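You operate a simulated robot arm through the tools that you are given. There is no shell and no other tool.

You run a simulated robot arm. Do the job below in one go: nothing can be reset, and whatever is moved stays where it is left.

## Task
Scrub the 10 mm screen clean in the cradle.
Fine: black clamp down while you scrub and up after; use the scrubbing brush and put it back; the other screen stays as it is. Set down upright: scrubbing brush. What is to be rubbed or washed off counts as gone when no trace of it is left.
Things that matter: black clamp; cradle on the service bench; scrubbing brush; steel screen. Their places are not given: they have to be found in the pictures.

The check looks at the end state, three seconds after you hand in, the way a careful person would. Anything else that was tipped, shoved, dropped, spilled or broken makes it a failure.

## Robot
A 7-joint arm with a two-finger parallel gripper, fixed in place. Base frame: the origin is on the floor under the middle of its stand, x ahead of it, y to its left, z up; the work surface is at about z = 0.95. Readings come in m, rad, newtons and seconds.
With the tool pointing down near the work surface it reaches from about 0.34 to 0.78 m from the base axis. Its first joint turns from -2.897 to 2.897 rad. Payload 3.91 kg.
The tool frame sits at the grasp point between the pads (the TCP): z along the fingers, y along the line on which they close. The tips reach 0.03 m beyond it. Largest opening 0.11 m; finger width 0.02, thickness 0.01; the body of the gripper, 0.048 by 0.112 m, starts 0.055 m behind the TCP.
Orientation is that of the tool frame in the base frame, as a unit quaternion [x, y, z, w]. With the fingers straight down and closing along the base's y, the tool's x points along the base's -x, its y along +y and its z along -z.

## Interface
- The arm moves only by the tool step_arm. Its argument "moves" is a list of rows, each a list of 7 numbers: the shift along the base's x, y, z in units of 20 mm (1.0 is 20 mm), then the turn, a rotation vector about the base's x, y, z in units of 8 degrees (1.0 is 8 degrees), then the closure in counts, from 0 (fully open) to 255 (shut). In form: [[x, y, z, rx, ry, rz, claw], ...]. A call has 1 to 20 rows; each row shifts and turns the commanded pose from where the row before left it. A call with a number of a shift or a turn outside -1 to 1 is refused whole. Each row takes 0.2 s and may step no farther than 0.05 m and 0.15 rad from the row before; otherwise, or with a gripper value out of range, the whole call is refused. A pose out of reach is approached as far as the arm can. The call stops where the force on the tool passes 90 N (or 10 N more than at its start, if that is more) or the arm is blocked; 0.2 s more then pass. The fingers move at their own pace (about 0.153 m/s each) and stop on an object; they squeeze with about 21 N. The grip force told is the motor's: it shows also when the fingers shut on nothing. Time passes only in rows, and 0.2 s behind the last, so rows that do not move let the fingers close. The reply holds the time, the measured pose of the TCP, the force on the tool along the base axes, the opening and the grip force, in the units named above and with some noise, with the torque about the TCP (base axes, N m) and any sound that the robot's microphone picked up.
- Cameras (640 x 400 px; columns grow to the right, rows downward): "scene" is fixed at [0.2189, 0.4994, 1.7141]; the picture's right is [-0.87, -0.49, 0.00], its down [-0.28, 0.49, -0.83] and it looks along [0.40, -0.72, -0.56] (base axes); focal length 355 px, centre (320, 200). "wrist" rides on the gripper at [0.077, 0.007, -0.114] in the tool frame; the picture's right is [-0.09, 1.00, 0.00], its down [-0.80, -0.07, -0.59] and it looks along [-0.59, -0.05, 0.80] (tool axes); focal length 270 px, centre (320, 200).
- capture(camera): a new picture of that camera. No time passes.
- lift_body(by): slides the trunk up (or, below 0, down) by that many m; the arm rides with it, the base frame stays. It gives what a move gives, with no picture.
- pixel_to_xyz(camera, pixels): for up to 12 pixels [column, row] of the newest picture of that camera ("zoom" is the newest enlarged one), the place [x, y, z] in the base frame of the surface seen there, good to about 0.002 m. No time passes.
- enlarge(camera, box): a new picture of the part [left, top, right, bottom] of that camera's present view, enlarged. No time passes.
- job_done(): hands the job in; it is judged then, once.

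Open the gripper and draw the arm clear of the work before you hand the job in, unless the task says otherwise.

The tools are called after "Emit:" as name(argument=value, ...) on one line, values as JSON. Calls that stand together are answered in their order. step_arm: Moves the arm, as the interface text tells. Its arguments: {"type":"object","properties":{"moves":{"type":"array","items":{"type":"array","items":{"type":"number"}}}},"required":["moves"]} The other tools are called the same way: lift_body (by) moves the trunk up or down; capture (camera) takes a picture; pixel_to_xyz (camera, pixels) gives the place of the surface under pixels of a picture; enlarge (camera, box) takes an enlarged picture of a part of a camera's view; job_done () hands the job in.

At the start:

```text
clock: 0.0
eef_pos: [0.3748, -0.3112, 1.2916]
ee_rot: [0.001, 1.0, 0.0, 0.0]
force: [1.1, 0.6, -0.2]
ft_torque: [0.0, 0.0, 0.01]
finger_gap: 0.11
grip_force: 0.0
trunk travel left (down, up): [-0.575, 0.035]
```

scene: 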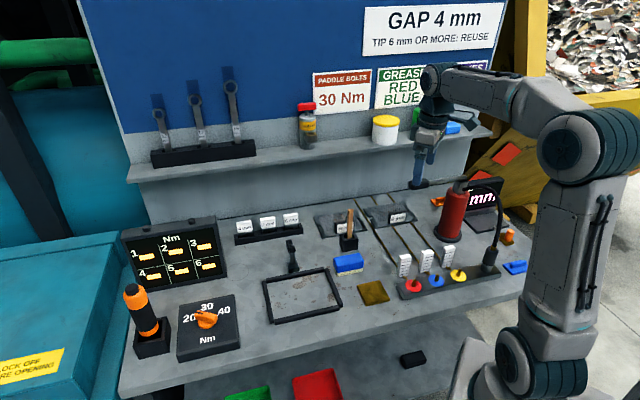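
wrist: 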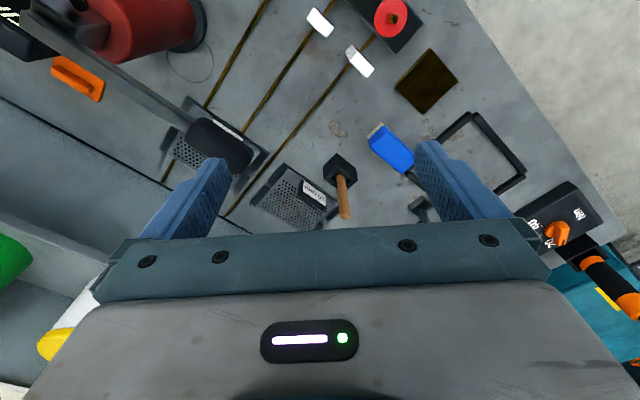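

The scene shows a bench with a cradle frame near (302,296), a clamp near (292,258), a blue brush near (348,263), and two screens near (340,222) and (390,215). I'll enlarge these regions to read the labels.

Emit:
enlarge(camera="scene", box=[230, 180, 430, 305])

Emit:
enlarge(camera="wrist", box=[140, 90, 380, 240])

Emit:
enlarge(camera="scene", box=[250, 230, 410, 330])

```text
3.20 times, centred on (330, 242) of scene
```

zoom: 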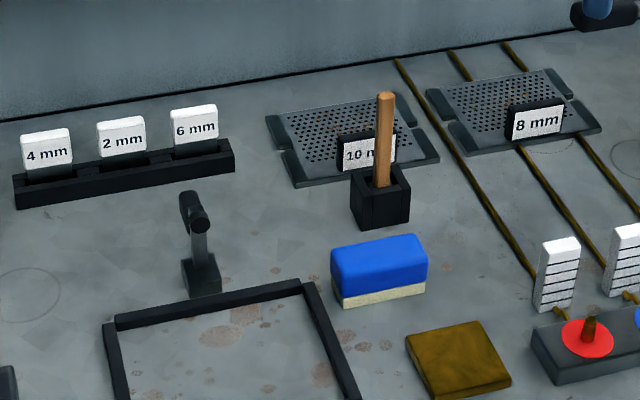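

```text
2.67 times, centred on (260, 165) of wrist
```

zoom: 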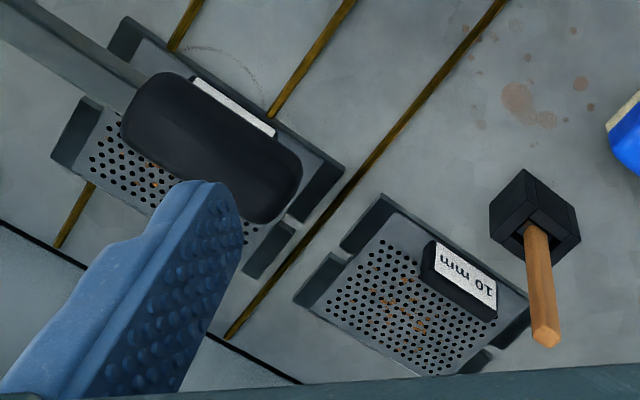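

```text
4.00 times, centred on (330, 280) of scene
```

zoom: 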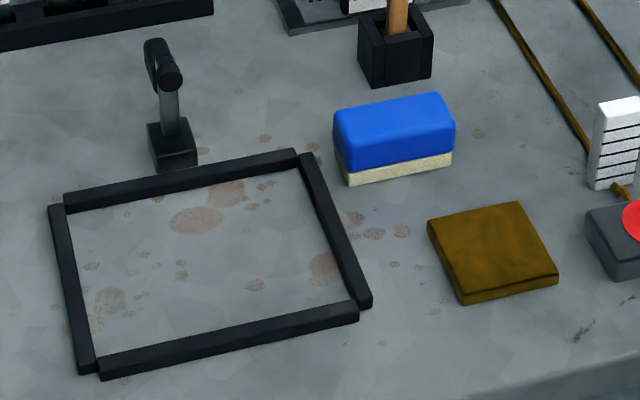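

I'll look closer at each candidate tool and the screens. I also need 3D places for the cradle corners, clamp, brush and screen.

Emit:
enlarge(camera="scene", box=[310, 195, 374, 235])

Emit:
enlarge(camera="scene", box=[270, 230, 334, 270])

Emit:
enlarge(camera="wrist", box=[320, 90, 480, 190])

Emit:
enlarge(camera="wrist", box=[240, 150, 360, 225])

Emit:
pixel_to_xyz(camera="scene", pixels=[[266, 283], [326, 269], [340, 304], [272, 322], [305, 295], [292, 242], [294, 268], [348, 258], [350, 271], [373, 293], [349, 212], [349, 245]])

Emit:
pixel_to_xyz(camera="scene", pixels=[[315, 217], [355, 208], [366, 230], [322, 237], [345, 228], [340, 215], [337, 226], [365, 209], [403, 203], [417, 220], [300, 247], [286, 248]])

```text
10.00 times, centred on (342, 215) of scene
```

zoom: 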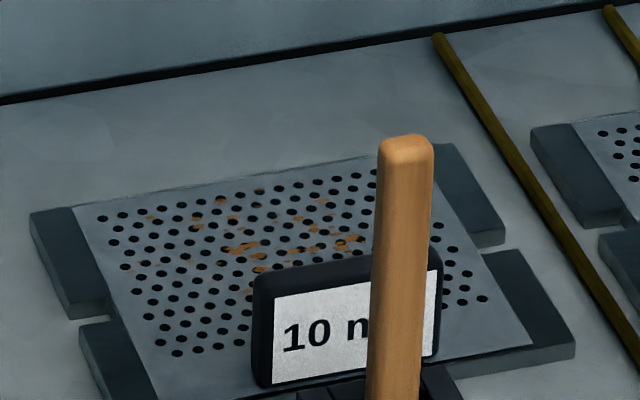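

```text
10.00 times, centred on (302, 250) of scene
```

zoom: 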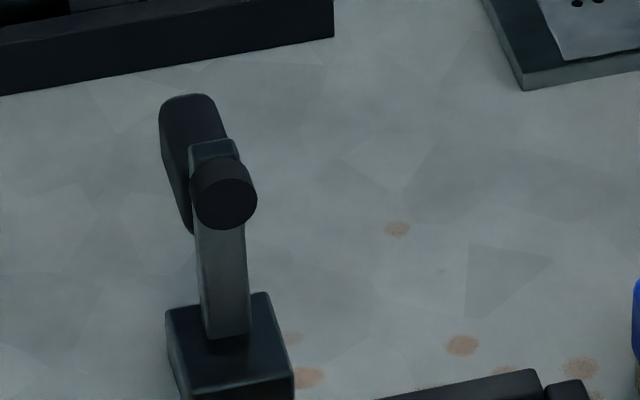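

```text
4.00 times, centred on (400, 140) of wrist
```

zoom: 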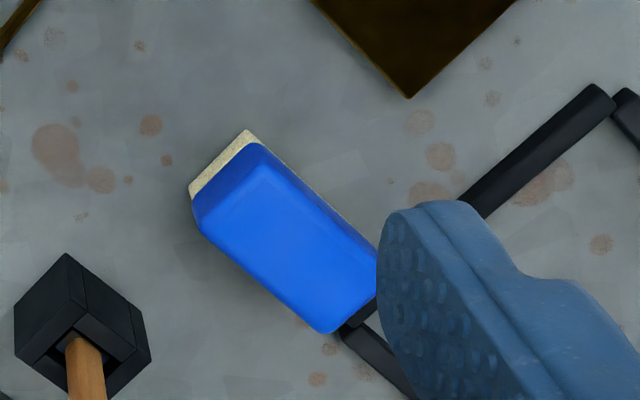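

```text
5.33 times, centred on (300, 188) of wrist
```

zoom: 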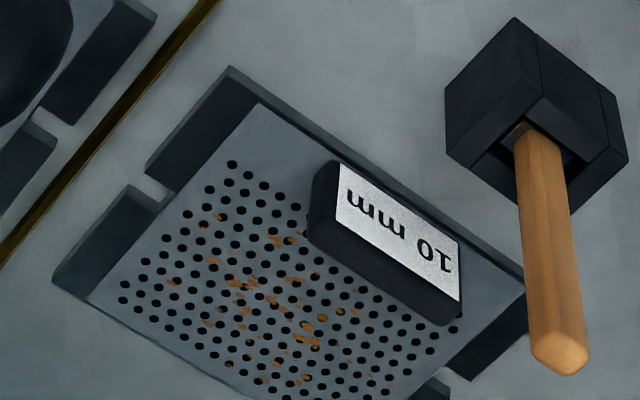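

```text
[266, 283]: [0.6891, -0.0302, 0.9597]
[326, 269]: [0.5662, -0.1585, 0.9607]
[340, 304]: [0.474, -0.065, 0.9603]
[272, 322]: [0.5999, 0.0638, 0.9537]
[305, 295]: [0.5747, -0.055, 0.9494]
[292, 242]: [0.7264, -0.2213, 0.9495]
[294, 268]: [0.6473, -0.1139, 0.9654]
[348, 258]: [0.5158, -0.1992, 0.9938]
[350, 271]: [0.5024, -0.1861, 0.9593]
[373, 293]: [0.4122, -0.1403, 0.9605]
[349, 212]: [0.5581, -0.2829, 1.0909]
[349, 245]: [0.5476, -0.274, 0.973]
```

```text
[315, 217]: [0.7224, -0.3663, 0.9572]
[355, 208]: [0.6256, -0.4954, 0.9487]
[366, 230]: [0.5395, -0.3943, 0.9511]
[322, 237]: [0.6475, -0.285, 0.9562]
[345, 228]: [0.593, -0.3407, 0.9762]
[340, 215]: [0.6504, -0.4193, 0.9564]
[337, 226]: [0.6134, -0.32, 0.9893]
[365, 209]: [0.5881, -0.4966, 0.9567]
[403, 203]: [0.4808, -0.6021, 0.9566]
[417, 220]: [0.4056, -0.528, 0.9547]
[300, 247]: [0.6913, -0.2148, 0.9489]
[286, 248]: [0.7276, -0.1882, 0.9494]
```

I can't tell yet whether the blue block at (348,263) or the wooden handle at (349,225) is the brush. There's also a dark bar above the 8 mm screen, so I'll enlarge those areas before moving.

Emit:
enlarge(camera="scene", box=[380, 130, 540, 230])

Emit:
enlarge(camera="scene", box=[380, 220, 540, 320])

Emit:
enlarge(camera="scene", box=[316, 235, 380, 275])

Emit:
enlarge(camera="scene", box=[360, 195, 424, 235])

```text
4.00 times, centred on (460, 180) of scene
```

zoom: 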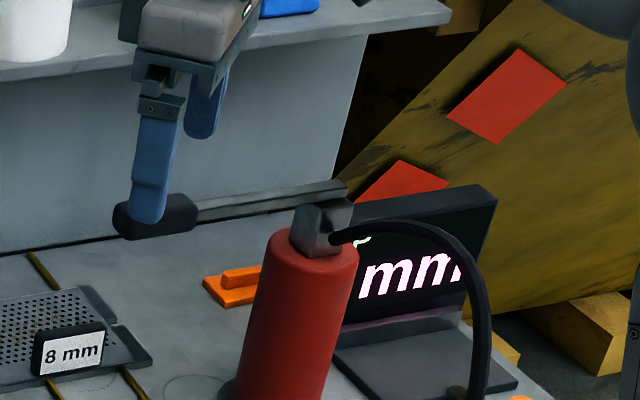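

```text
4.00 times, centred on (460, 270) of scene
```

zoom: 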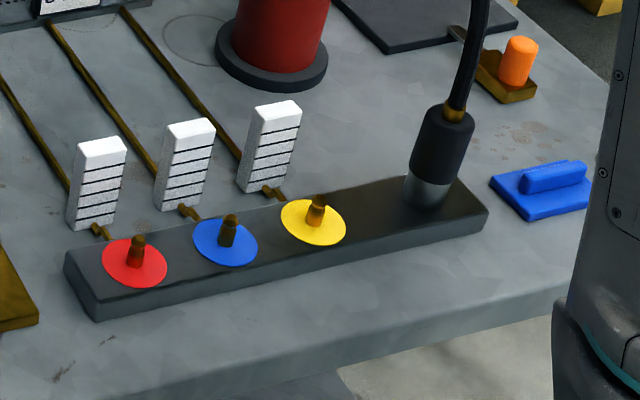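

```text
10.00 times, centred on (348, 255) of scene
```

zoom: 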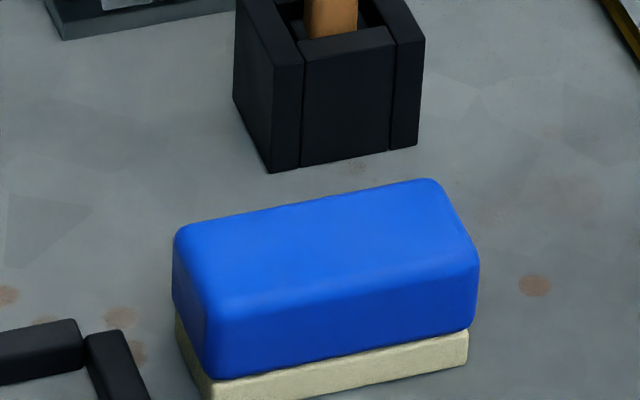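

```text
10.00 times, centred on (392, 215) of scene
```

zoom: 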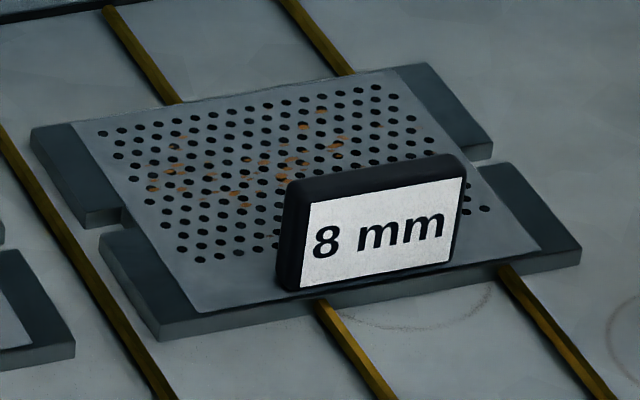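

The blue block has a cream bristle layer, and the red can's lever reaches over the 8 mm screen. I'll measure that lever and the taller items so the arm can avoid them.

Emit:
pixel_to_xyz(camera="scene", pixels=[[412, 185], [426, 184], [445, 180], [462, 182], [452, 200], [404, 258], [427, 255], [450, 252], [497, 230], [500, 205], [348, 250], [355, 232]])

Emit:
pixel_to_xyz(camera="wrist", pixels=[[215, 145], [100, 65], [344, 215], [340, 165], [385, 140], [405, 165], [372, 130], [270, 215], [310, 190], [325, 200], [285, 170], [420, 205]])

```text
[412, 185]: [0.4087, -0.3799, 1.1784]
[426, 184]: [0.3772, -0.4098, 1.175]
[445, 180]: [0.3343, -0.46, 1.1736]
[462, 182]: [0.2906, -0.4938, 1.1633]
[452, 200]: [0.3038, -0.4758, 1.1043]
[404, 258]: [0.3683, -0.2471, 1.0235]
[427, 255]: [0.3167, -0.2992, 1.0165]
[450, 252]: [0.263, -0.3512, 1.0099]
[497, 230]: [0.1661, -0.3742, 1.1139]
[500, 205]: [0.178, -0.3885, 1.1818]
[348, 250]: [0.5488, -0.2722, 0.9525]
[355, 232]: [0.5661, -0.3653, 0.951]
```

```text
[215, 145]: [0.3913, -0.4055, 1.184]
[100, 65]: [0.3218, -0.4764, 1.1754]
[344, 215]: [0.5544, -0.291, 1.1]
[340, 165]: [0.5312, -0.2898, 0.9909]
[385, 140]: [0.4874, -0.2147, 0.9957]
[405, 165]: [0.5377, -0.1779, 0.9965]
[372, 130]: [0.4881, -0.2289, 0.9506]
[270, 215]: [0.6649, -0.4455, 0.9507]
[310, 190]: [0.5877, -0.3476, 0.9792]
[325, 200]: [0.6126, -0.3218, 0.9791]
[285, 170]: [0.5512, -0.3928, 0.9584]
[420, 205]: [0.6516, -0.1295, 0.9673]
```

The lever sits at z≈1.18 around (0.40,-0.39), so I'll move away from it towards +y. Then I'll descend to see the brush, the wooden handle and the screen up close.

Emit:
step_arm(moves=[[0, 1, 0, 0, 0, 0, 0], [0, 1, 0, 0, 0, 0, 0], [0, 1, -0.5, 0, 0, 0, 0], [-0.2, 1, -1, 0, 0, 0, 0], [-0.2, 0.8, -1, 0, 0, 0, 0], [-0.2, 0.5, -1, 0, 0, 0, 0], [-0.2, 0, -1, 0, 0, 0, 0], [0, 0, -1, 0, 0, 0, 0], [0, 0, -1, 0, 0, 0, 0]])

Emit:
capture(camera="wrist")

Emit:
capture(camera="scene")

```text
clock: 2.0
eef_pos: [0.3576, -0.2031, 1.1606]
ee_rot: [0.001, 1.0, 0.0, 0.0]
force: [-0.2, 0.6, 0.0]
ft_torque: [0.02, 0.03, -0.02]
finger_gap: 0.1099
grip_force: 0.0
trunk travel left (down, up): [-0.575, 0.035]
```

```text
taken
```

wrist: 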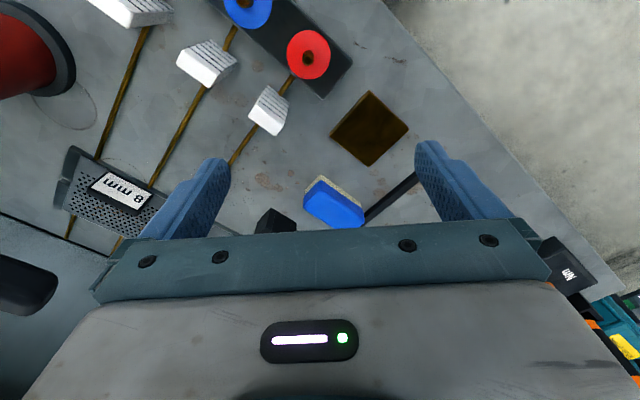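

```text
taken
```

scene: 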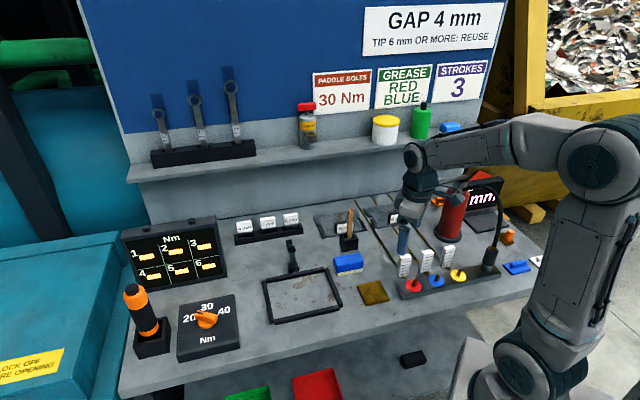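

The gripper body hides the lower half of the wrist view, so objects directly below the TCP show around row 100. I'll go above the brush at (0.51,-0.2), yawed +45° to line up with the bench.

Emit:
step_arm(moves=[[0.5, 0, 0.5, 0, 0, 0.9375, 0], [1, 0, 0.5, 0, 0, 0.9375, 0], [1, 0, 0.5, 0, 0, 0.9375, 0], [1, 0, 0.3, 0, 0, 0.9375, 0], [1, 0, 0, 0, 0, 0.9375, 0], [1, 0, 0, 0, 0, 0.9375, 0], [1, 0, 0, 0, 0, 0, 0]])

Emit:
capture(camera="wrist")

```text
clock: 3.6
eef_pos: [0.4885, -0.2045, 1.1956]
ee_rot: [-0.385, 0.923, 0.0, 0.001]
force: [-0.2, 0.0, 0.4]
ft_torque: [0.01, 0.01, 0.02]
finger_gap: 0.11
grip_force: 0.0
trunk travel left (down, up): [-0.575, 0.035]
```

```text
taken
```

wrist: 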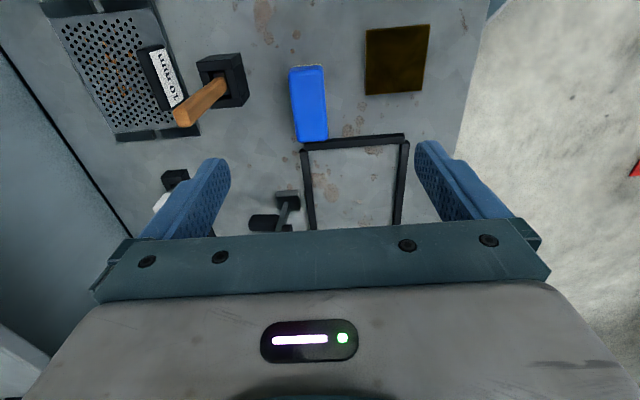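

Now the brush is at (308,103), the holder at (222,80), the 10 mm screen at (115,75), and the clamp at (283,205). I'll enlarge these and measure positions.

Emit:
enlarge(camera="wrist", box=[160, 30, 288, 110])

Emit:
enlarge(camera="wrist", box=[264, 50, 360, 110])

Emit:
pixel_to_xyz(camera="wrist", pixels=[[291, 70], [323, 68], [328, 138], [300, 140], [309, 103], [296, 66], [250, 105], [285, 222], [290, 200], [284, 192], [265, 223], [278, 207]])

Emit:
pixel_to_xyz(camera="wrist", pixels=[[300, 146], [404, 136], [410, 145], [403, 220], [396, 220], [310, 225], [304, 180], [312, 156], [396, 147], [355, 190], [355, 141], [406, 180]])

```text
5.00 times, centred on (224, 70) of wrist
```

zoom: 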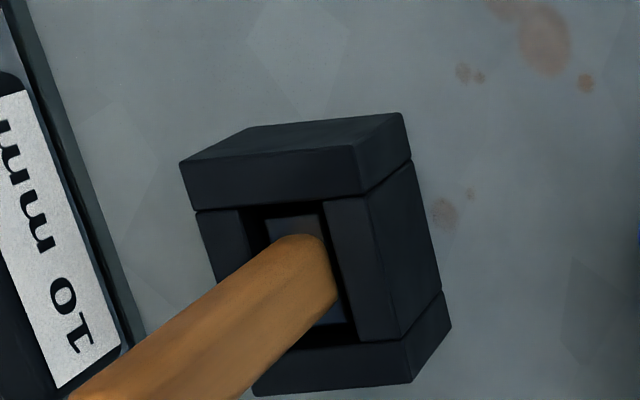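

```text
6.67 times, centred on (312, 80) of wrist
```

zoom: 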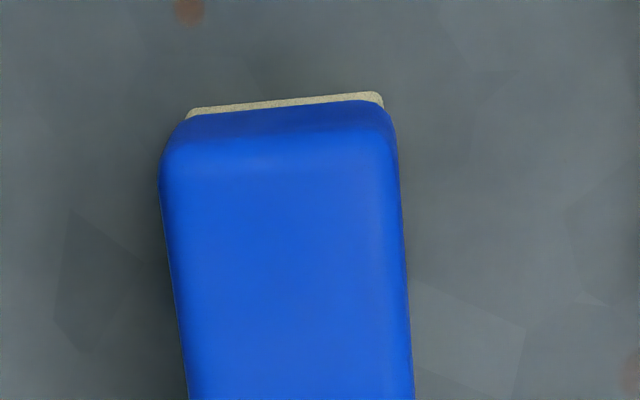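

```text
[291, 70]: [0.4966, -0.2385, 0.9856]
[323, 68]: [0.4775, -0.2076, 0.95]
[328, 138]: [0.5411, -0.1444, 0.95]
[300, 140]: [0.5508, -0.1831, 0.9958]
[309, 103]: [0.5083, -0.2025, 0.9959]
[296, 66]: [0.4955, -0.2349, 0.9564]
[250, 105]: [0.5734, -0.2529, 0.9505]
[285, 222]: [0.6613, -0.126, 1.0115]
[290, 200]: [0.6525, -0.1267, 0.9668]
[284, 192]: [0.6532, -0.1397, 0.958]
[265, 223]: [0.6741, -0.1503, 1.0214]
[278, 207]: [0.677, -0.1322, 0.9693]
```

```text
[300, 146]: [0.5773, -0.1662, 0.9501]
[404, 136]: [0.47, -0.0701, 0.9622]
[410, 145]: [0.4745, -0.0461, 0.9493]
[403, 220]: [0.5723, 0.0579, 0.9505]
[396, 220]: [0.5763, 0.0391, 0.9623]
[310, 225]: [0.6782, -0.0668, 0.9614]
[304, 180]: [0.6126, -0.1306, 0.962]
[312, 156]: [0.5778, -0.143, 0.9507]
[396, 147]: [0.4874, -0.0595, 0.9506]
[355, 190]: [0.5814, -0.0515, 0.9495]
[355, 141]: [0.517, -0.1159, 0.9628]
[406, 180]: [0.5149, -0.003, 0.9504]
```

The tool in the holder shows a grey metal blade at its base, so it's a scraper. The blue block with cream bristles is the scrubbing brush. Next I move over the 10 mm screen and its label block, staying above the scraper's top at 1.10.

Emit:
step_arm(moves=[[0.8, -1, 0, 0, 0, 0, 0], [0.8, -1, 0, 0, 0, 0, 0], [0.8, -1, 0, 0, 0, 0, 0], [0.8, -1, 0, 0, 0, 0, 0], [0.8, -1, 0, 0, 0, 0, 0], [0.8, -1, 0, 0, 0, 0, 0], [0.7, -0.7, 0, 0, 0, 0, 0]])

Emit:
capture(camera="wrist")

```text
clock: 5.2
eef_pos: [0.5983, -0.3405, 1.1978]
ee_rot: [-0.382, 0.924, 0.001, 0.0]
force: [0.1, -0.2, -0.7]
ft_torque: [0.05, 0.0, 0.01]
finger_gap: 0.1097
grip_force: 0.1
trunk travel left (down, up): [-0.575, 0.035]
```

```text
taken
```

wrist: 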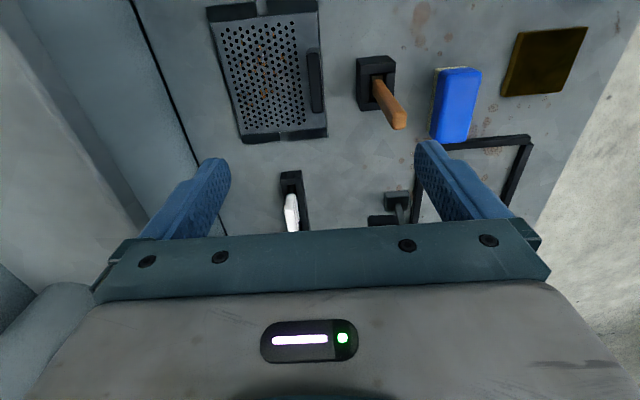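

The 10 mm screen spans (208,5)–(327,140), with its dark label block at (315,80). I'll enlarge it and measure the corners.

Emit:
enlarge(camera="wrist", box=[190, 0, 350, 150])

Emit:
pixel_to_xyz(camera="wrist", pixels=[[210, 12], [318, 4], [326, 134], [242, 142], [312, 52], [317, 108], [315, 80], [306, 52], [311, 109], [275, 75], [322, 80], [228, 80]])

```text
2.67 times, centred on (270, 75) of wrist
```

zoom: 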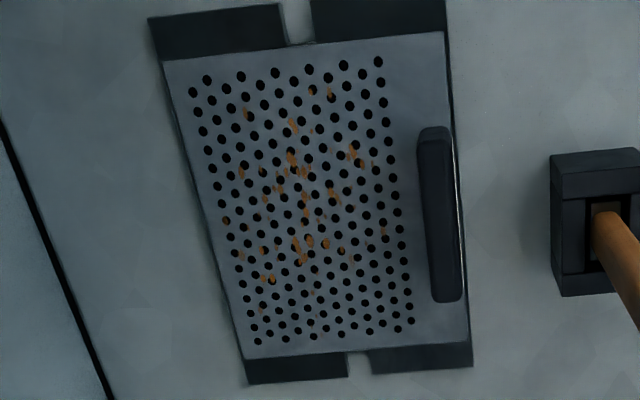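

```text
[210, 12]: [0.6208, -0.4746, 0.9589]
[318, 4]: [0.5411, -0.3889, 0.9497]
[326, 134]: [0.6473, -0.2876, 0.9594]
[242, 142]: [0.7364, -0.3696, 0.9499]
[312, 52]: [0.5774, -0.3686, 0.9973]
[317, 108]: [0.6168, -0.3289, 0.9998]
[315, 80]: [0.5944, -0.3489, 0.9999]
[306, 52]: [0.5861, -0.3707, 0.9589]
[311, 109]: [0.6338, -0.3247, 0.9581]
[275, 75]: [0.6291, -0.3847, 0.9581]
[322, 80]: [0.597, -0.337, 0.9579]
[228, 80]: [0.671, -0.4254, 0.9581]
```

I'll get finer detail on the clamp from the scene camera, and the heights of the shelf edge and scraper top for clearance.

Emit:
enlarge(camera="scene", box=[272, 230, 320, 275])

Emit:
pixel_to_xyz(camera="scene", pixels=[[290, 242], [289, 247], [292, 249], [293, 260], [294, 263], [294, 267], [300, 155], [350, 160], [330, 185], [290, 225], [349, 208], [351, 216]])

Emit:
enlarge(camera="wrist", box=[350, 170, 430, 230])

```text
8.89 times, centred on (296, 252) of scene
```

zoom: 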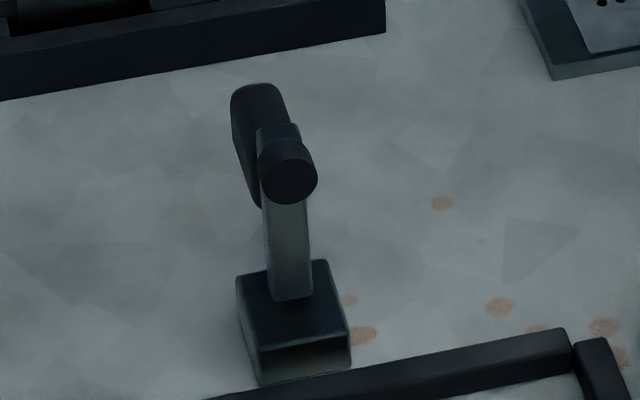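

```text
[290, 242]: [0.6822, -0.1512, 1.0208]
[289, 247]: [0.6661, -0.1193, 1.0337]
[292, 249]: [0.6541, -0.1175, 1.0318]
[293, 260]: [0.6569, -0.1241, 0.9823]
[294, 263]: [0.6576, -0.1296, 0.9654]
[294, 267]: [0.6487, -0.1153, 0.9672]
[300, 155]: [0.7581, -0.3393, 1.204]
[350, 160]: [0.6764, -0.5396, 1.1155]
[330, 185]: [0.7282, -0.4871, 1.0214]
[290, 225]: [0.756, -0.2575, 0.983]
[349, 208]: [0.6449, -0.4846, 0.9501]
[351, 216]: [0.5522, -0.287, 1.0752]
```

```text
6.67 times, centred on (390, 200) of wrist
```

zoom: 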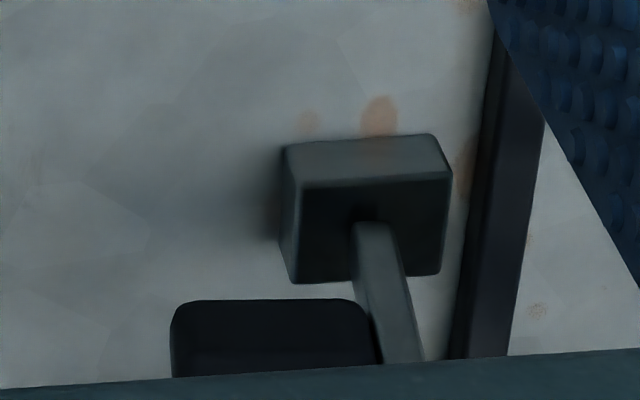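

The clamp is an L-lever: its arm stands up, the knob points forward and the grip points back. I need the screen and handle geometry more precisely for the grasp.

Emit:
enlarge(camera="wrist", box=[198, 0, 342, 90])

Emit:
pixel_to_xyz(camera="zoom", pixels=[[45, 38], [78, 300], [540, 20], [558, 250], [62, 110], [532, 62], [475, 240], [500, 240], [520, 240], [490, 215], [505, 300], [530, 300]])

Emit:
enlarge(camera="wrist", box=[214, 60, 342, 150])

Emit:
pixel_to_xyz(camera="zoom", pixels=[[130, 380], [545, 345], [70, 150], [110, 300], [530, 200], [545, 300], [500, 100], [512, 200], [515, 230], [520, 245], [300, 370], [330, 345]])

```text
4.44 times, centred on (270, 45) of wrist
```

zoom: 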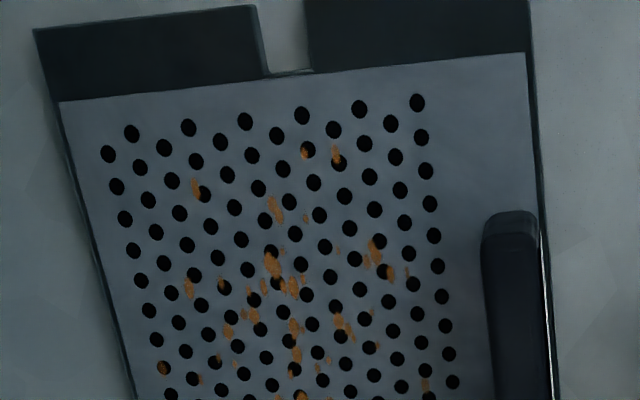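

```text
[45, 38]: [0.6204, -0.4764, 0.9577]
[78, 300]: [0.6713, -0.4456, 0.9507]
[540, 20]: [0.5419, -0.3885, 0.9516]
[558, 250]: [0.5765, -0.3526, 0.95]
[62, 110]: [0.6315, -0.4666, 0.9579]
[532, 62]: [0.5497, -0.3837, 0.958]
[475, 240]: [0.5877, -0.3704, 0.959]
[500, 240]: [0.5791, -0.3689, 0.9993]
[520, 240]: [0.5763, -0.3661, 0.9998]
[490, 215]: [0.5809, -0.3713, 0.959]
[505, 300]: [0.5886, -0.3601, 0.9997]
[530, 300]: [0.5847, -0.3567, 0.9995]
```

```text
4.44 times, centred on (278, 105) of wrist
```

zoom: 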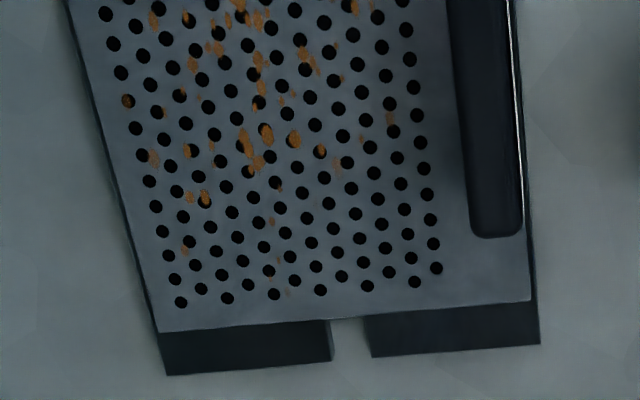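

```text
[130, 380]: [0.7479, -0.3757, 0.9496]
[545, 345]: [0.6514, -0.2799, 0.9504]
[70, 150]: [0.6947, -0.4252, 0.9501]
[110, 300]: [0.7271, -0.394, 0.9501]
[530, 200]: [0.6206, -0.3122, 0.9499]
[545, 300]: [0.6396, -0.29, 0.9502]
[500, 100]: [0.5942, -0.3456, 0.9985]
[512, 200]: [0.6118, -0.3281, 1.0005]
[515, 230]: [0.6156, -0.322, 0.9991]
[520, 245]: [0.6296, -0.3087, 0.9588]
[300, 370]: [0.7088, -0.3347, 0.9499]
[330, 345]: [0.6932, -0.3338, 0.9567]
```

Estimates: handle centre (0.597,-0.348), top z 1.0; screen about 0.16×0.12 m. Next I'll move over the cradle to measure its inner size, the clamp pivot and the brush.

Emit:
step_arm(moves=[[0, 1, 0, 0, 0, 0, 0], [0, 1, 0, 0, 0, 0, 0], [0, 1, 0, 0, 0, 0, 0], [-0.1, 1, 0, 0, 0, 0, 0], [-0.1, 1, 0, 0, 0, 0, 0], [-0.1, 1, 0, 0, 0, 0, 0], [-0.1, 1, 0, 0, 0, 0, 0], [-0.1, 1, 0, 0, 0, 0, 0], [-0.1, 1, 0, 0, 0, 0, 0], [0, 1, 0, 0, 0, 0, 0], [0, 1, 0, 0, 0, 0, 0], [0, 1, 0, 0, 0, 0, 0], [0, 1, 0, 0, 0, 0, 0], [0, 1, 0, 0, 0, 0, 0]])

Emit:
capture(camera="wrist")

```text
clock: 8.2
eef_pos: [0.5854, -0.0551, 1.1976]
ee_rot: [-0.382, 0.924, 0.0, 0.0]
force: [-0.5, -1.2, -1.3]
ft_torque: [-0.03, -0.01, 0.03]
finger_gap: 0.1103
grip_force: 0.0
trunk travel left (down, up): [-0.575, 0.035]
```

```text
taken
```

wrist: 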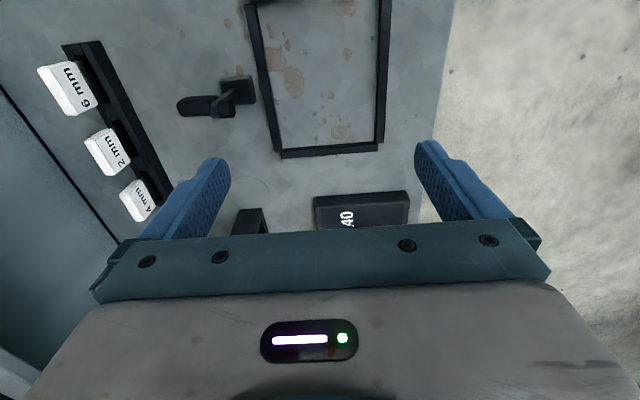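

The cradle now spans (250,0)–(385,155) and the clamp is at (225,97). I'll enlarge both and measure the inner edges and the clamp parts.

Emit:
enlarge(camera="wrist", box=[160, 60, 288, 140])

Emit:
pixel_to_xyz(camera="zoom", pixels=[[100, 220], [180, 215], [240, 220], [310, 210], [350, 160], [380, 100], [440, 120], [430, 180], [350, 210], [300, 265], [140, 190], [345, 240]])

Emit:
pixel_to_xyz(camera="wrist", pixels=[[260, 20], [264, 50], [271, 90], [278, 130], [374, 20], [374, 80], [373, 140], [290, 147], [330, 143], [365, 140], [320, 60], [300, 100]])

Emit:
pixel_to_xyz(camera="wrist", pixels=[[256, 40], [262, 75], [269, 110], [383, 40], [382, 80], [380, 120], [300, 153], [330, 149], [360, 146], [252, 10], [386, 5], [275, 148]])

```text
5.00 times, centred on (224, 100) of wrist
```

zoom: 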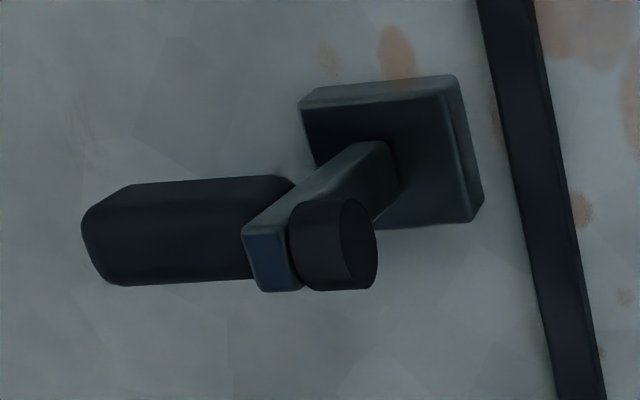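

```text
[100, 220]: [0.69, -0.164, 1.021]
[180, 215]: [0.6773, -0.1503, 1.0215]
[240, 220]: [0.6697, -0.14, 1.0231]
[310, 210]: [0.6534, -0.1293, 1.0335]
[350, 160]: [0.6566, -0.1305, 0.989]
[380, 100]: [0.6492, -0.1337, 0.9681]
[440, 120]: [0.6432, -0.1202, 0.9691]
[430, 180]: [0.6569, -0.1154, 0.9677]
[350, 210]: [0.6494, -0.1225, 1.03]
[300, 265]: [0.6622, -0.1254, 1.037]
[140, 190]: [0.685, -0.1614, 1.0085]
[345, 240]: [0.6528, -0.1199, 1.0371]
```

```text
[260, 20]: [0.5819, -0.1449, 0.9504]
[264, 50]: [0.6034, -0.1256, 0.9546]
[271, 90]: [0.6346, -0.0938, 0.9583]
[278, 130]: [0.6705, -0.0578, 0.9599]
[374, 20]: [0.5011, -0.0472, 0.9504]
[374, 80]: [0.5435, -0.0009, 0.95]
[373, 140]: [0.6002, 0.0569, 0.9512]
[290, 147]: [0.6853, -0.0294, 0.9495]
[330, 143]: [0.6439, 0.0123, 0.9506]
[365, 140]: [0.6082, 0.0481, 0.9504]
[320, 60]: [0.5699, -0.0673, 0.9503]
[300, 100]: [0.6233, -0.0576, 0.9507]
```

```text
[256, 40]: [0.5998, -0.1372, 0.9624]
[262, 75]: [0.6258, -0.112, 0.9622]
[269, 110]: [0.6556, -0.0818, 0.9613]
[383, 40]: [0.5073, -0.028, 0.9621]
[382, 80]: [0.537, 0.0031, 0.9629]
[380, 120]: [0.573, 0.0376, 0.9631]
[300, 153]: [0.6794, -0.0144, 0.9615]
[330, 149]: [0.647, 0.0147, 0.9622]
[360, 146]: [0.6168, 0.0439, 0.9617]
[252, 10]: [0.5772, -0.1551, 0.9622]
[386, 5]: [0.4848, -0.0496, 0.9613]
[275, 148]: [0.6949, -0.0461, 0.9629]
```

Cradle inside: about 0.176×0.131 m, centred near (0.584,-0.052). That leaves a few mm each side for the screen, with its handle to the front. I'm returning above the label handle and narrowing the fingers to about 40 mm.

Emit:
step_arm(moves=[[0, -1, 0, 0, 0, 0, 0], [0, -1, 0, 0, 0, 0, 0], [0, -1, 0, 0, 0, 0, 0], [0, -1, 0, 0, 0, 0, 0], [0, -1, 0, 0, 0, 0, 0], [0.1, -1, 0, 0, 0, 0, 0], [0.1, -1, 0, 0, 0, 0, 0], [0.1, -1, 0, 0, 0, 0, 0], [0.1, -1, 0, 0, 0, 0, 0], [0.1, -1, 0, 0, 0, 0, 0], [0.1, -1, 0, 0, 0, 0, 0], [0, -1, 0, 0, 0, 0, 0], [0, -1, 0, 0, 0, 0, 162], [0, -1, 0, 0, 0, 0, 162], [0, -0.65, 0, 0, 0, 0, 162]])

Emit:
capture(camera="wrist")

```text
clock: 11.4
eef_pos: [0.5976, -0.3521, 1.1986]
ee_rot: [-0.382, 0.924, -0.001, 0.0]
force: [0.0, 0.0, -0.5]
ft_torque: [-0.01, 0.01, 0.03]
finger_gap: 0.0402
grip_force: 0.0
trunk travel left (down, up): [-0.575, 0.035]
```

```text
taken
```

wrist: 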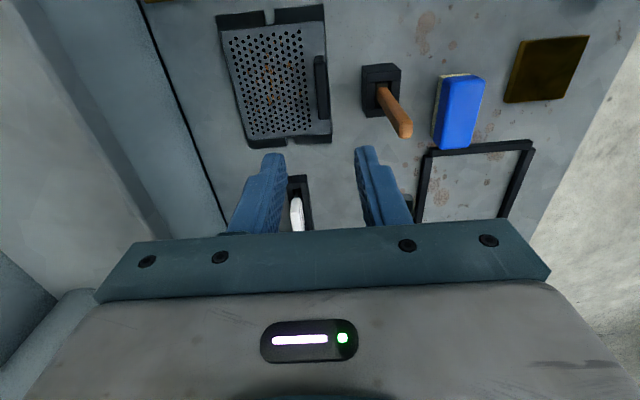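

I'm about 4 mm off the target, so I'll re-measure the handle from here before descending. I'm also mapping the stains.

Emit:
enlarge(camera="wrist", box=[210, 0, 340, 152])

Emit:
enlarge(camera="wrist", box=[288, 40, 352, 120])

Emit:
pixel_to_xyz(camera="wrist", pixels=[[318, 60], [320, 75], [322, 90], [324, 105], [325, 114], [317, 57], [326, 90], [318, 90], [222, 30], [324, 8], [248, 146], [331, 138]])

```text
2.63 times, centred on (275, 76) of wrist
```

zoom: 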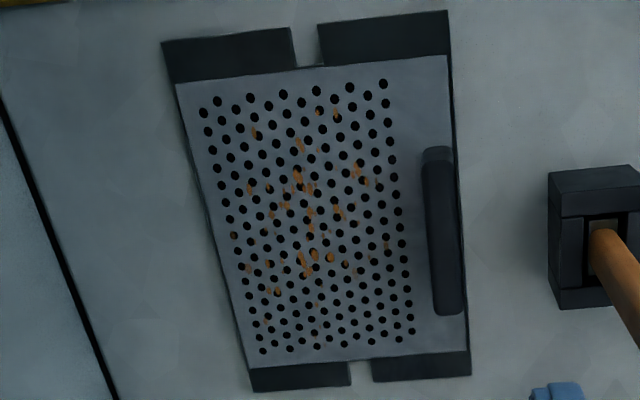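

```text
5.00 times, centred on (320, 80) of wrist
```

zoom: 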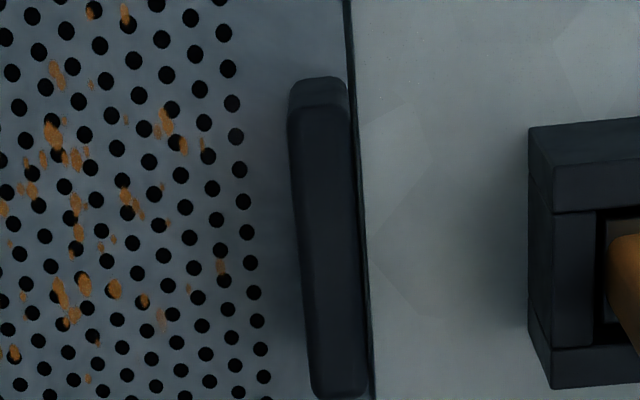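

```text
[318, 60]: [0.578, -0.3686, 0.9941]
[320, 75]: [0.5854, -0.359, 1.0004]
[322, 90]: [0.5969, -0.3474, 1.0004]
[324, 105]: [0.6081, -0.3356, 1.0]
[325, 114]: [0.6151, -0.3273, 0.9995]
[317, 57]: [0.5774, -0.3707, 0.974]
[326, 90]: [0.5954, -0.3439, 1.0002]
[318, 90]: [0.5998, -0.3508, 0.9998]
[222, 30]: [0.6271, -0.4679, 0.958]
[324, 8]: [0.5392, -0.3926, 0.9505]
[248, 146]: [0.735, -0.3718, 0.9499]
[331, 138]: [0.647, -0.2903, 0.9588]
```

Handle centre confirmed at (0.5972,-0.3468). I'll correct y by +5 mm, descend part-way and check alignment.

Emit:
step_arm(moves=[[0, 0.25, 0, 0, 0, 0, 162], [0, 0, -1, 0, 0, 0, 162], [0, 0, -1, 0, 0, 0, 162], [0, 0, -1, 0, 0, 0, 162], [0, 0, -1, 0, 0, 0, 162], [0, 0, -1, 0, 0, 0, 162], [0, 0, -1, 0, 0, 0, 162], [0, 0, 0, 0, 0, 0, 162]])

Emit:
capture(camera="wrist")

Emit:
enlarge(camera="scene", box=[300, 130, 428, 240])

```text
clock: 13.2
eef_pos: [0.598, -0.3474, 1.0768]
ee_rot: [-0.382, 0.924, 0.0, 0.0]
force: [1.0, -0.1, -0.3]
ft_torque: [-0.02, 0.0, -0.03]
finger_gap: 0.0402
grip_force: 0.0
trunk travel left (down, up): [-0.575, 0.035]
```

```text
taken
```

wrist: 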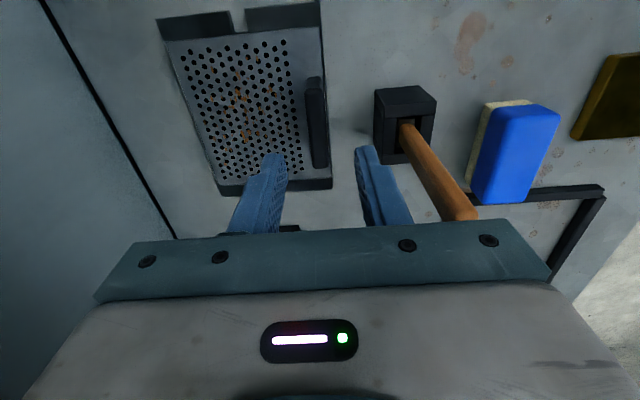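

```text
3.64 times, centred on (364, 185) of scene
```

zoom: 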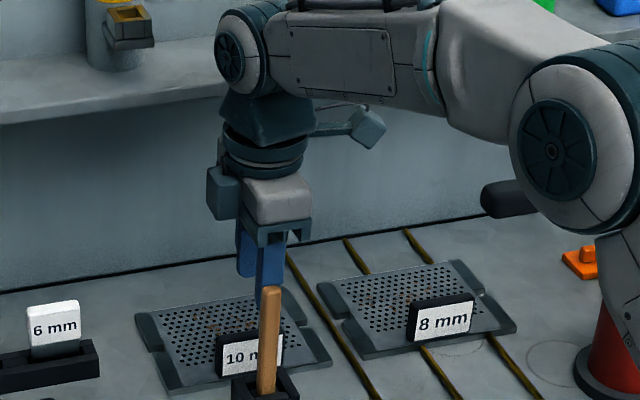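

Alignment looks good, but the forearm is near the grease lever at (500,195) in the zoom. I'll check how far apart they are before going lower.

Emit:
pixel_to_xyz(camera="zoom", pixels=[[495, 200], [515, 190], [520, 205], [545, 215], [570, 225], [530, 120], [480, 110], [600, 235], [380, 95], [365, 130], [330, 125], [450, 115]])

Emit:
enlarge(camera="scene", box=[400, 120, 560, 240])

```text
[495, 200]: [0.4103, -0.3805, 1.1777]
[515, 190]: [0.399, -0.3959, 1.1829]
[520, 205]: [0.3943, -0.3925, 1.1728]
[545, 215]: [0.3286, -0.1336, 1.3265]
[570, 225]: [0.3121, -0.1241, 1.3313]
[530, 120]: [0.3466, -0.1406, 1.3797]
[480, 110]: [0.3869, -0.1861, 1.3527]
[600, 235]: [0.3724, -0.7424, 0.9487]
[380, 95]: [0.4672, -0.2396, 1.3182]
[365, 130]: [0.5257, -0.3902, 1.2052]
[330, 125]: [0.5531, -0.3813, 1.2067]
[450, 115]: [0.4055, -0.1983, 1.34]
```

```text
3.33 times, centred on (480, 180) of scene
```

zoom: 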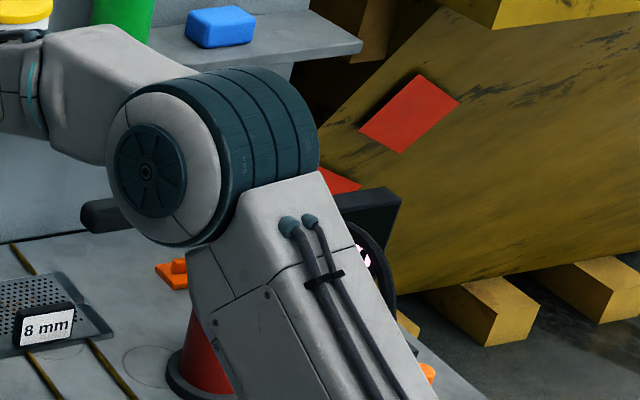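

The forearm is about 12 cm from the lever in plan, so it's clear. I'll descend to z≈0.996 around the handle, check, then close.

Emit:
step_arm(moves=[[0, 0, -1, 0, 0, 0, 162], [0, 0, -1, 0, 0, 0, 162], [0, 0, -1, 0, 0, 0, 162], [0, 0, -0.9, 0, 0, 0, 162], [0, 0, 0, 0, 0, 0, 162]])

Emit:
capture(camera="wrist")

Emit:
enlarge(camera="scene", box=[300, 150, 396, 245])

```text
clock: 14.4
eef_pos: [0.5986, -0.3486, 0.9967]
ee_rot: [-0.381, 0.924, 0.0, 0.0]
force: [1.1, -0.1, 0.1]
ft_torque: [0.01, 0.02, 0.0]
finger_gap: 0.0402
grip_force: 0.0
trunk travel left (down, up): [-0.575, 0.035]
```

```text
taken
```

wrist: 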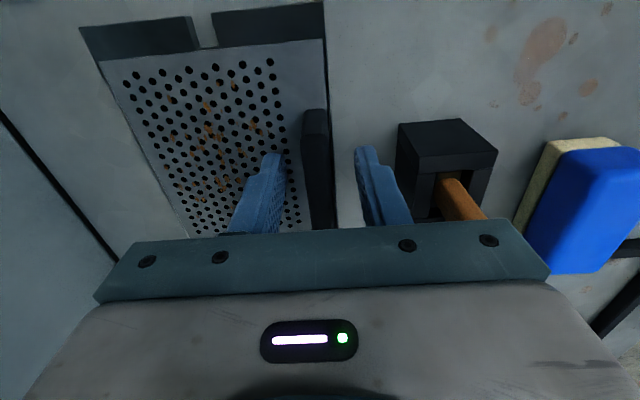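

```text
4.21 times, centred on (348, 198) of scene
```

zoom: 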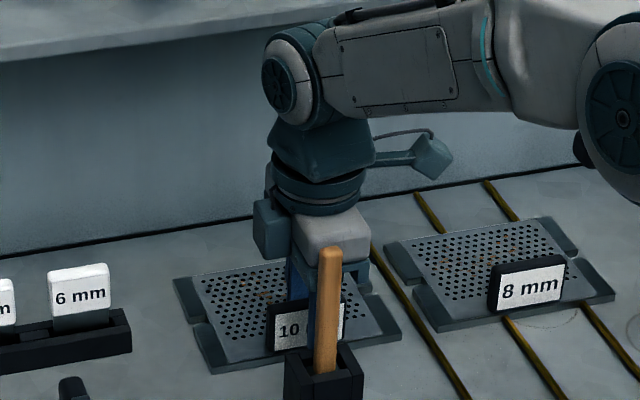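

The handle sits centred between the pads at about (318,150). I'll close the gripper on it.

Emit:
step_arm(moves=[[0, 0, 0, 0, 0, 0, 255], [0, 0, 0, 0, 0, 0, 255], [0, 0, 0, 0, 0, 0, 255], [0, 0, 0, 0, 0, 0, 255]])

```text
clock: 15.4
eef_pos: [0.5982, -0.3478, 0.9975]
ee_rot: [-0.383, 0.924, 0.0, 0.0]
force: [0.7, 0.3, -0.1]
ft_torque: [0.01, -0.03, 0.03]
finger_gap: 0.0137
grip_force: 20.6
trunk travel left (down, up): [-0.575, 0.035]
```

It's gripped at a 13.7 mm gap. I'll lift a little and check the load and the hang of the screen.

Emit:
step_arm(moves=[[0, 0, 0.3, 0, 0, 0, 255], [0, 0, 0.5, 0, 0, 0, 255], [0, 0, 0.5, 0, 0, 0, 255], [0, 0, 0.5, 0, 0, 0, 255], [0, 0, 0, 0, 0, 0, 255]])

Emit:
capture(camera="wrist")

Emit:
enlarge(camera="scene", box=[300, 150, 396, 245])

```text
clock: 16.6
eef_pos: [0.5983, -0.346, 1.0357]
ee_rot: [-0.382, 0.924, 0.0, 0.0]
force: [0.5, 0.4, -2.8]
ft_torque: [0.05, 0.08, -0.01]
finger_gap: 0.0141
grip_force: 21.0
trunk travel left (down, up): [-0.575, 0.035]
```

```text
taken
```

wrist: 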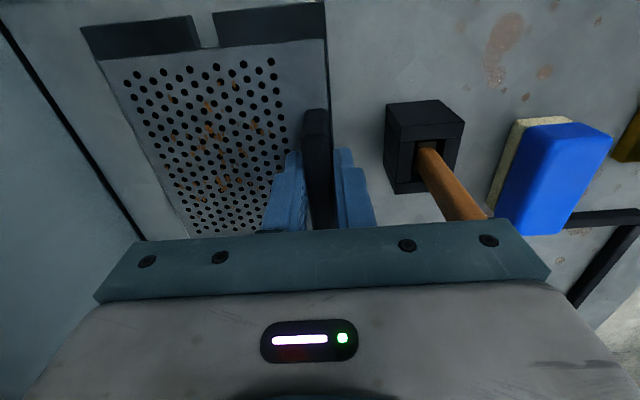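

```text
4.21 times, centred on (348, 198) of scene
```

zoom: 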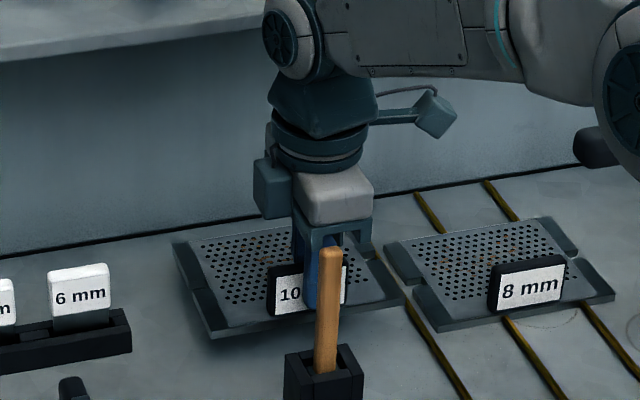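

The screen hangs level at about 2.8 N. I'll measure its outline relative to the TCP while it's close to the camera.

Emit:
pixel_to_xyz(camera="wrist", pixels=[[84, 30], [192, 20], [216, 16], [322, 4], [325, 36], [102, 64], [328, 80], [120, 115], [150, 170], [330, 110], [220, 120], [318, 115]])

Emit:
enlarge(camera="wrist", box=[80, 0, 340, 160])

```text
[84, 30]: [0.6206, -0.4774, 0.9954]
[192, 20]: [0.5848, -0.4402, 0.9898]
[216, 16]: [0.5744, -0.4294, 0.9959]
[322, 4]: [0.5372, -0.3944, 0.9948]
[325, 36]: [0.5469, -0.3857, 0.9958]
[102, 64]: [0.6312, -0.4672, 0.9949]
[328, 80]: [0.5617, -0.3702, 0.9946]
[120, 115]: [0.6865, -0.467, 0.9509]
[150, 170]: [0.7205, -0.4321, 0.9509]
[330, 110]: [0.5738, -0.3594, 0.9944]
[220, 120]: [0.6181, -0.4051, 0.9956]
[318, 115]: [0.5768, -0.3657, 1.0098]
```

```text
2.46 times, centred on (210, 80) of wrist
```

zoom: 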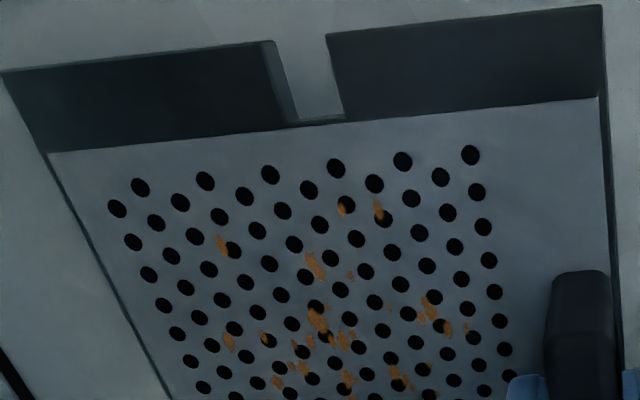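

The plate is centred about +2.5 mm (bench-left) and +50 mm (back) from the TCP. I'll lift straight up past the scraper top, ease forward from the shelf edge, then carry it across at z≈1.196.

Emit:
step_arm(moves=[[0, 0, 1, 0, 0, 0, 255], [0, 0, 1, 0, 0, 0, 255], [-0.3, 0.3, 1, 0, 0, 0, 255], [-0.3, 0.3, 1, 0, 0, 0, 255], [-0.3, 0.3, 1, 0, 0, 0, 255], [-0.3, 0.3, 1, 0, 0, 0, 255], [-0.3, 0.3, 1, 0, 0, 0, 255], [-0.3, 0.3, 1, 0, 0, 0, 255], [0, 0, 0, 0, 0, 0, 255]])

Emit:
capture(camera="scene")

```text
clock: 18.6
eef_pos: [0.5632, -0.3111, 1.194]
ee_rot: [-0.383, 0.924, 0.0, 0.001]
force: [0.2, -0.3, -2.6]
ft_torque: [0.07, 0.08, 0.0]
finger_gap: 0.0138
grip_force: 20.8
trunk travel left (down, up): [-0.575, 0.035]
```

```text
taken
```

scene: 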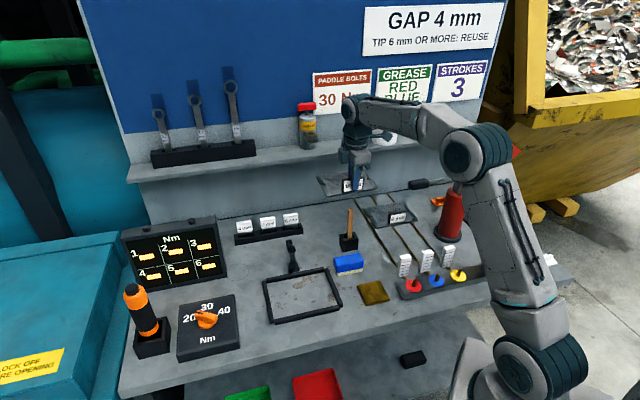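

The screen is up and level, clear of the shelf and scraper. I'll carry it across to above the cradle.

Emit:
step_arm(moves=[[0, 0.5, 0, 0, 0, 0, 255], [0, 0.97, 0, 0, 0, 0, 255], [-0.05, 1, 0, 0, 0, 0, 255], [-0.05, 1, 0, 0, 0, 0, 255], [-0.06, 1, 0, 0, 0, 0, 255], [-0.06, 1, 0, 0, 0, 0, 255], [-0.06, 1, 0, 0, 0, 0, 255], [-0.06, 1, 0, 0, 0, 0, 255], [-0.06, 1, 0, 0, 0, 0, 255], [-0.06, 1, 0, 0, 0, 0, 255], [-0.06, 1, 0, 0, 0, 0, 255], [-0.06, 1, 0, 0, 0, 0, 255], [-0.06, 1, 0, 0, 0, 0, 255], [-0.06, 1, 0, 0, 0, 0, 255], [-0.06, 0.8, 0, 0, 0, 0, 255], [0, 0.37, 0, 0, 0, 0, 255], [0, 0, 0, 0, 0, 0, 255]])

Emit:
capture(camera="wrist")

Emit:
capture(camera="scene")

```text
clock: 22.2
eef_pos: [0.547, -0.0193, 1.1962]
ee_rot: [-0.382, 0.924, 0.0, 0.0]
force: [0.1, -0.5, -2.5]
ft_torque: [0.08, 0.1, -0.01]
finger_gap: 0.0141
grip_force: 20.5
trunk travel left (down, up): [-0.575, 0.035]
```

```text
taken
```

wrist: 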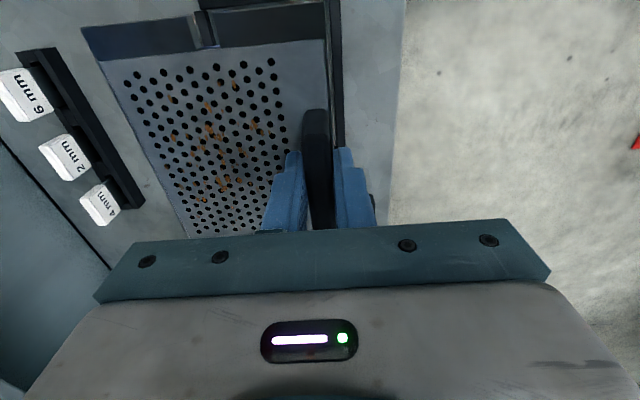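

```text
taken
```

scene: 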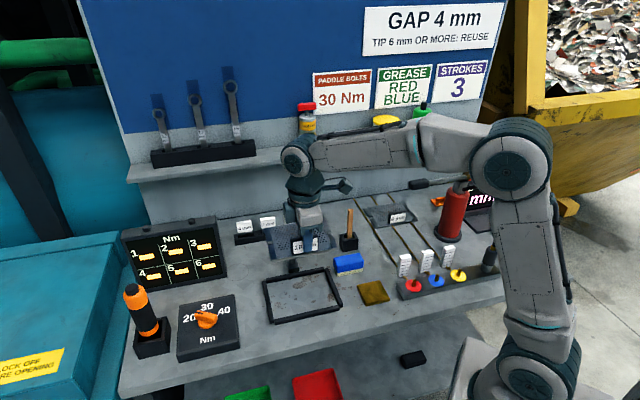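

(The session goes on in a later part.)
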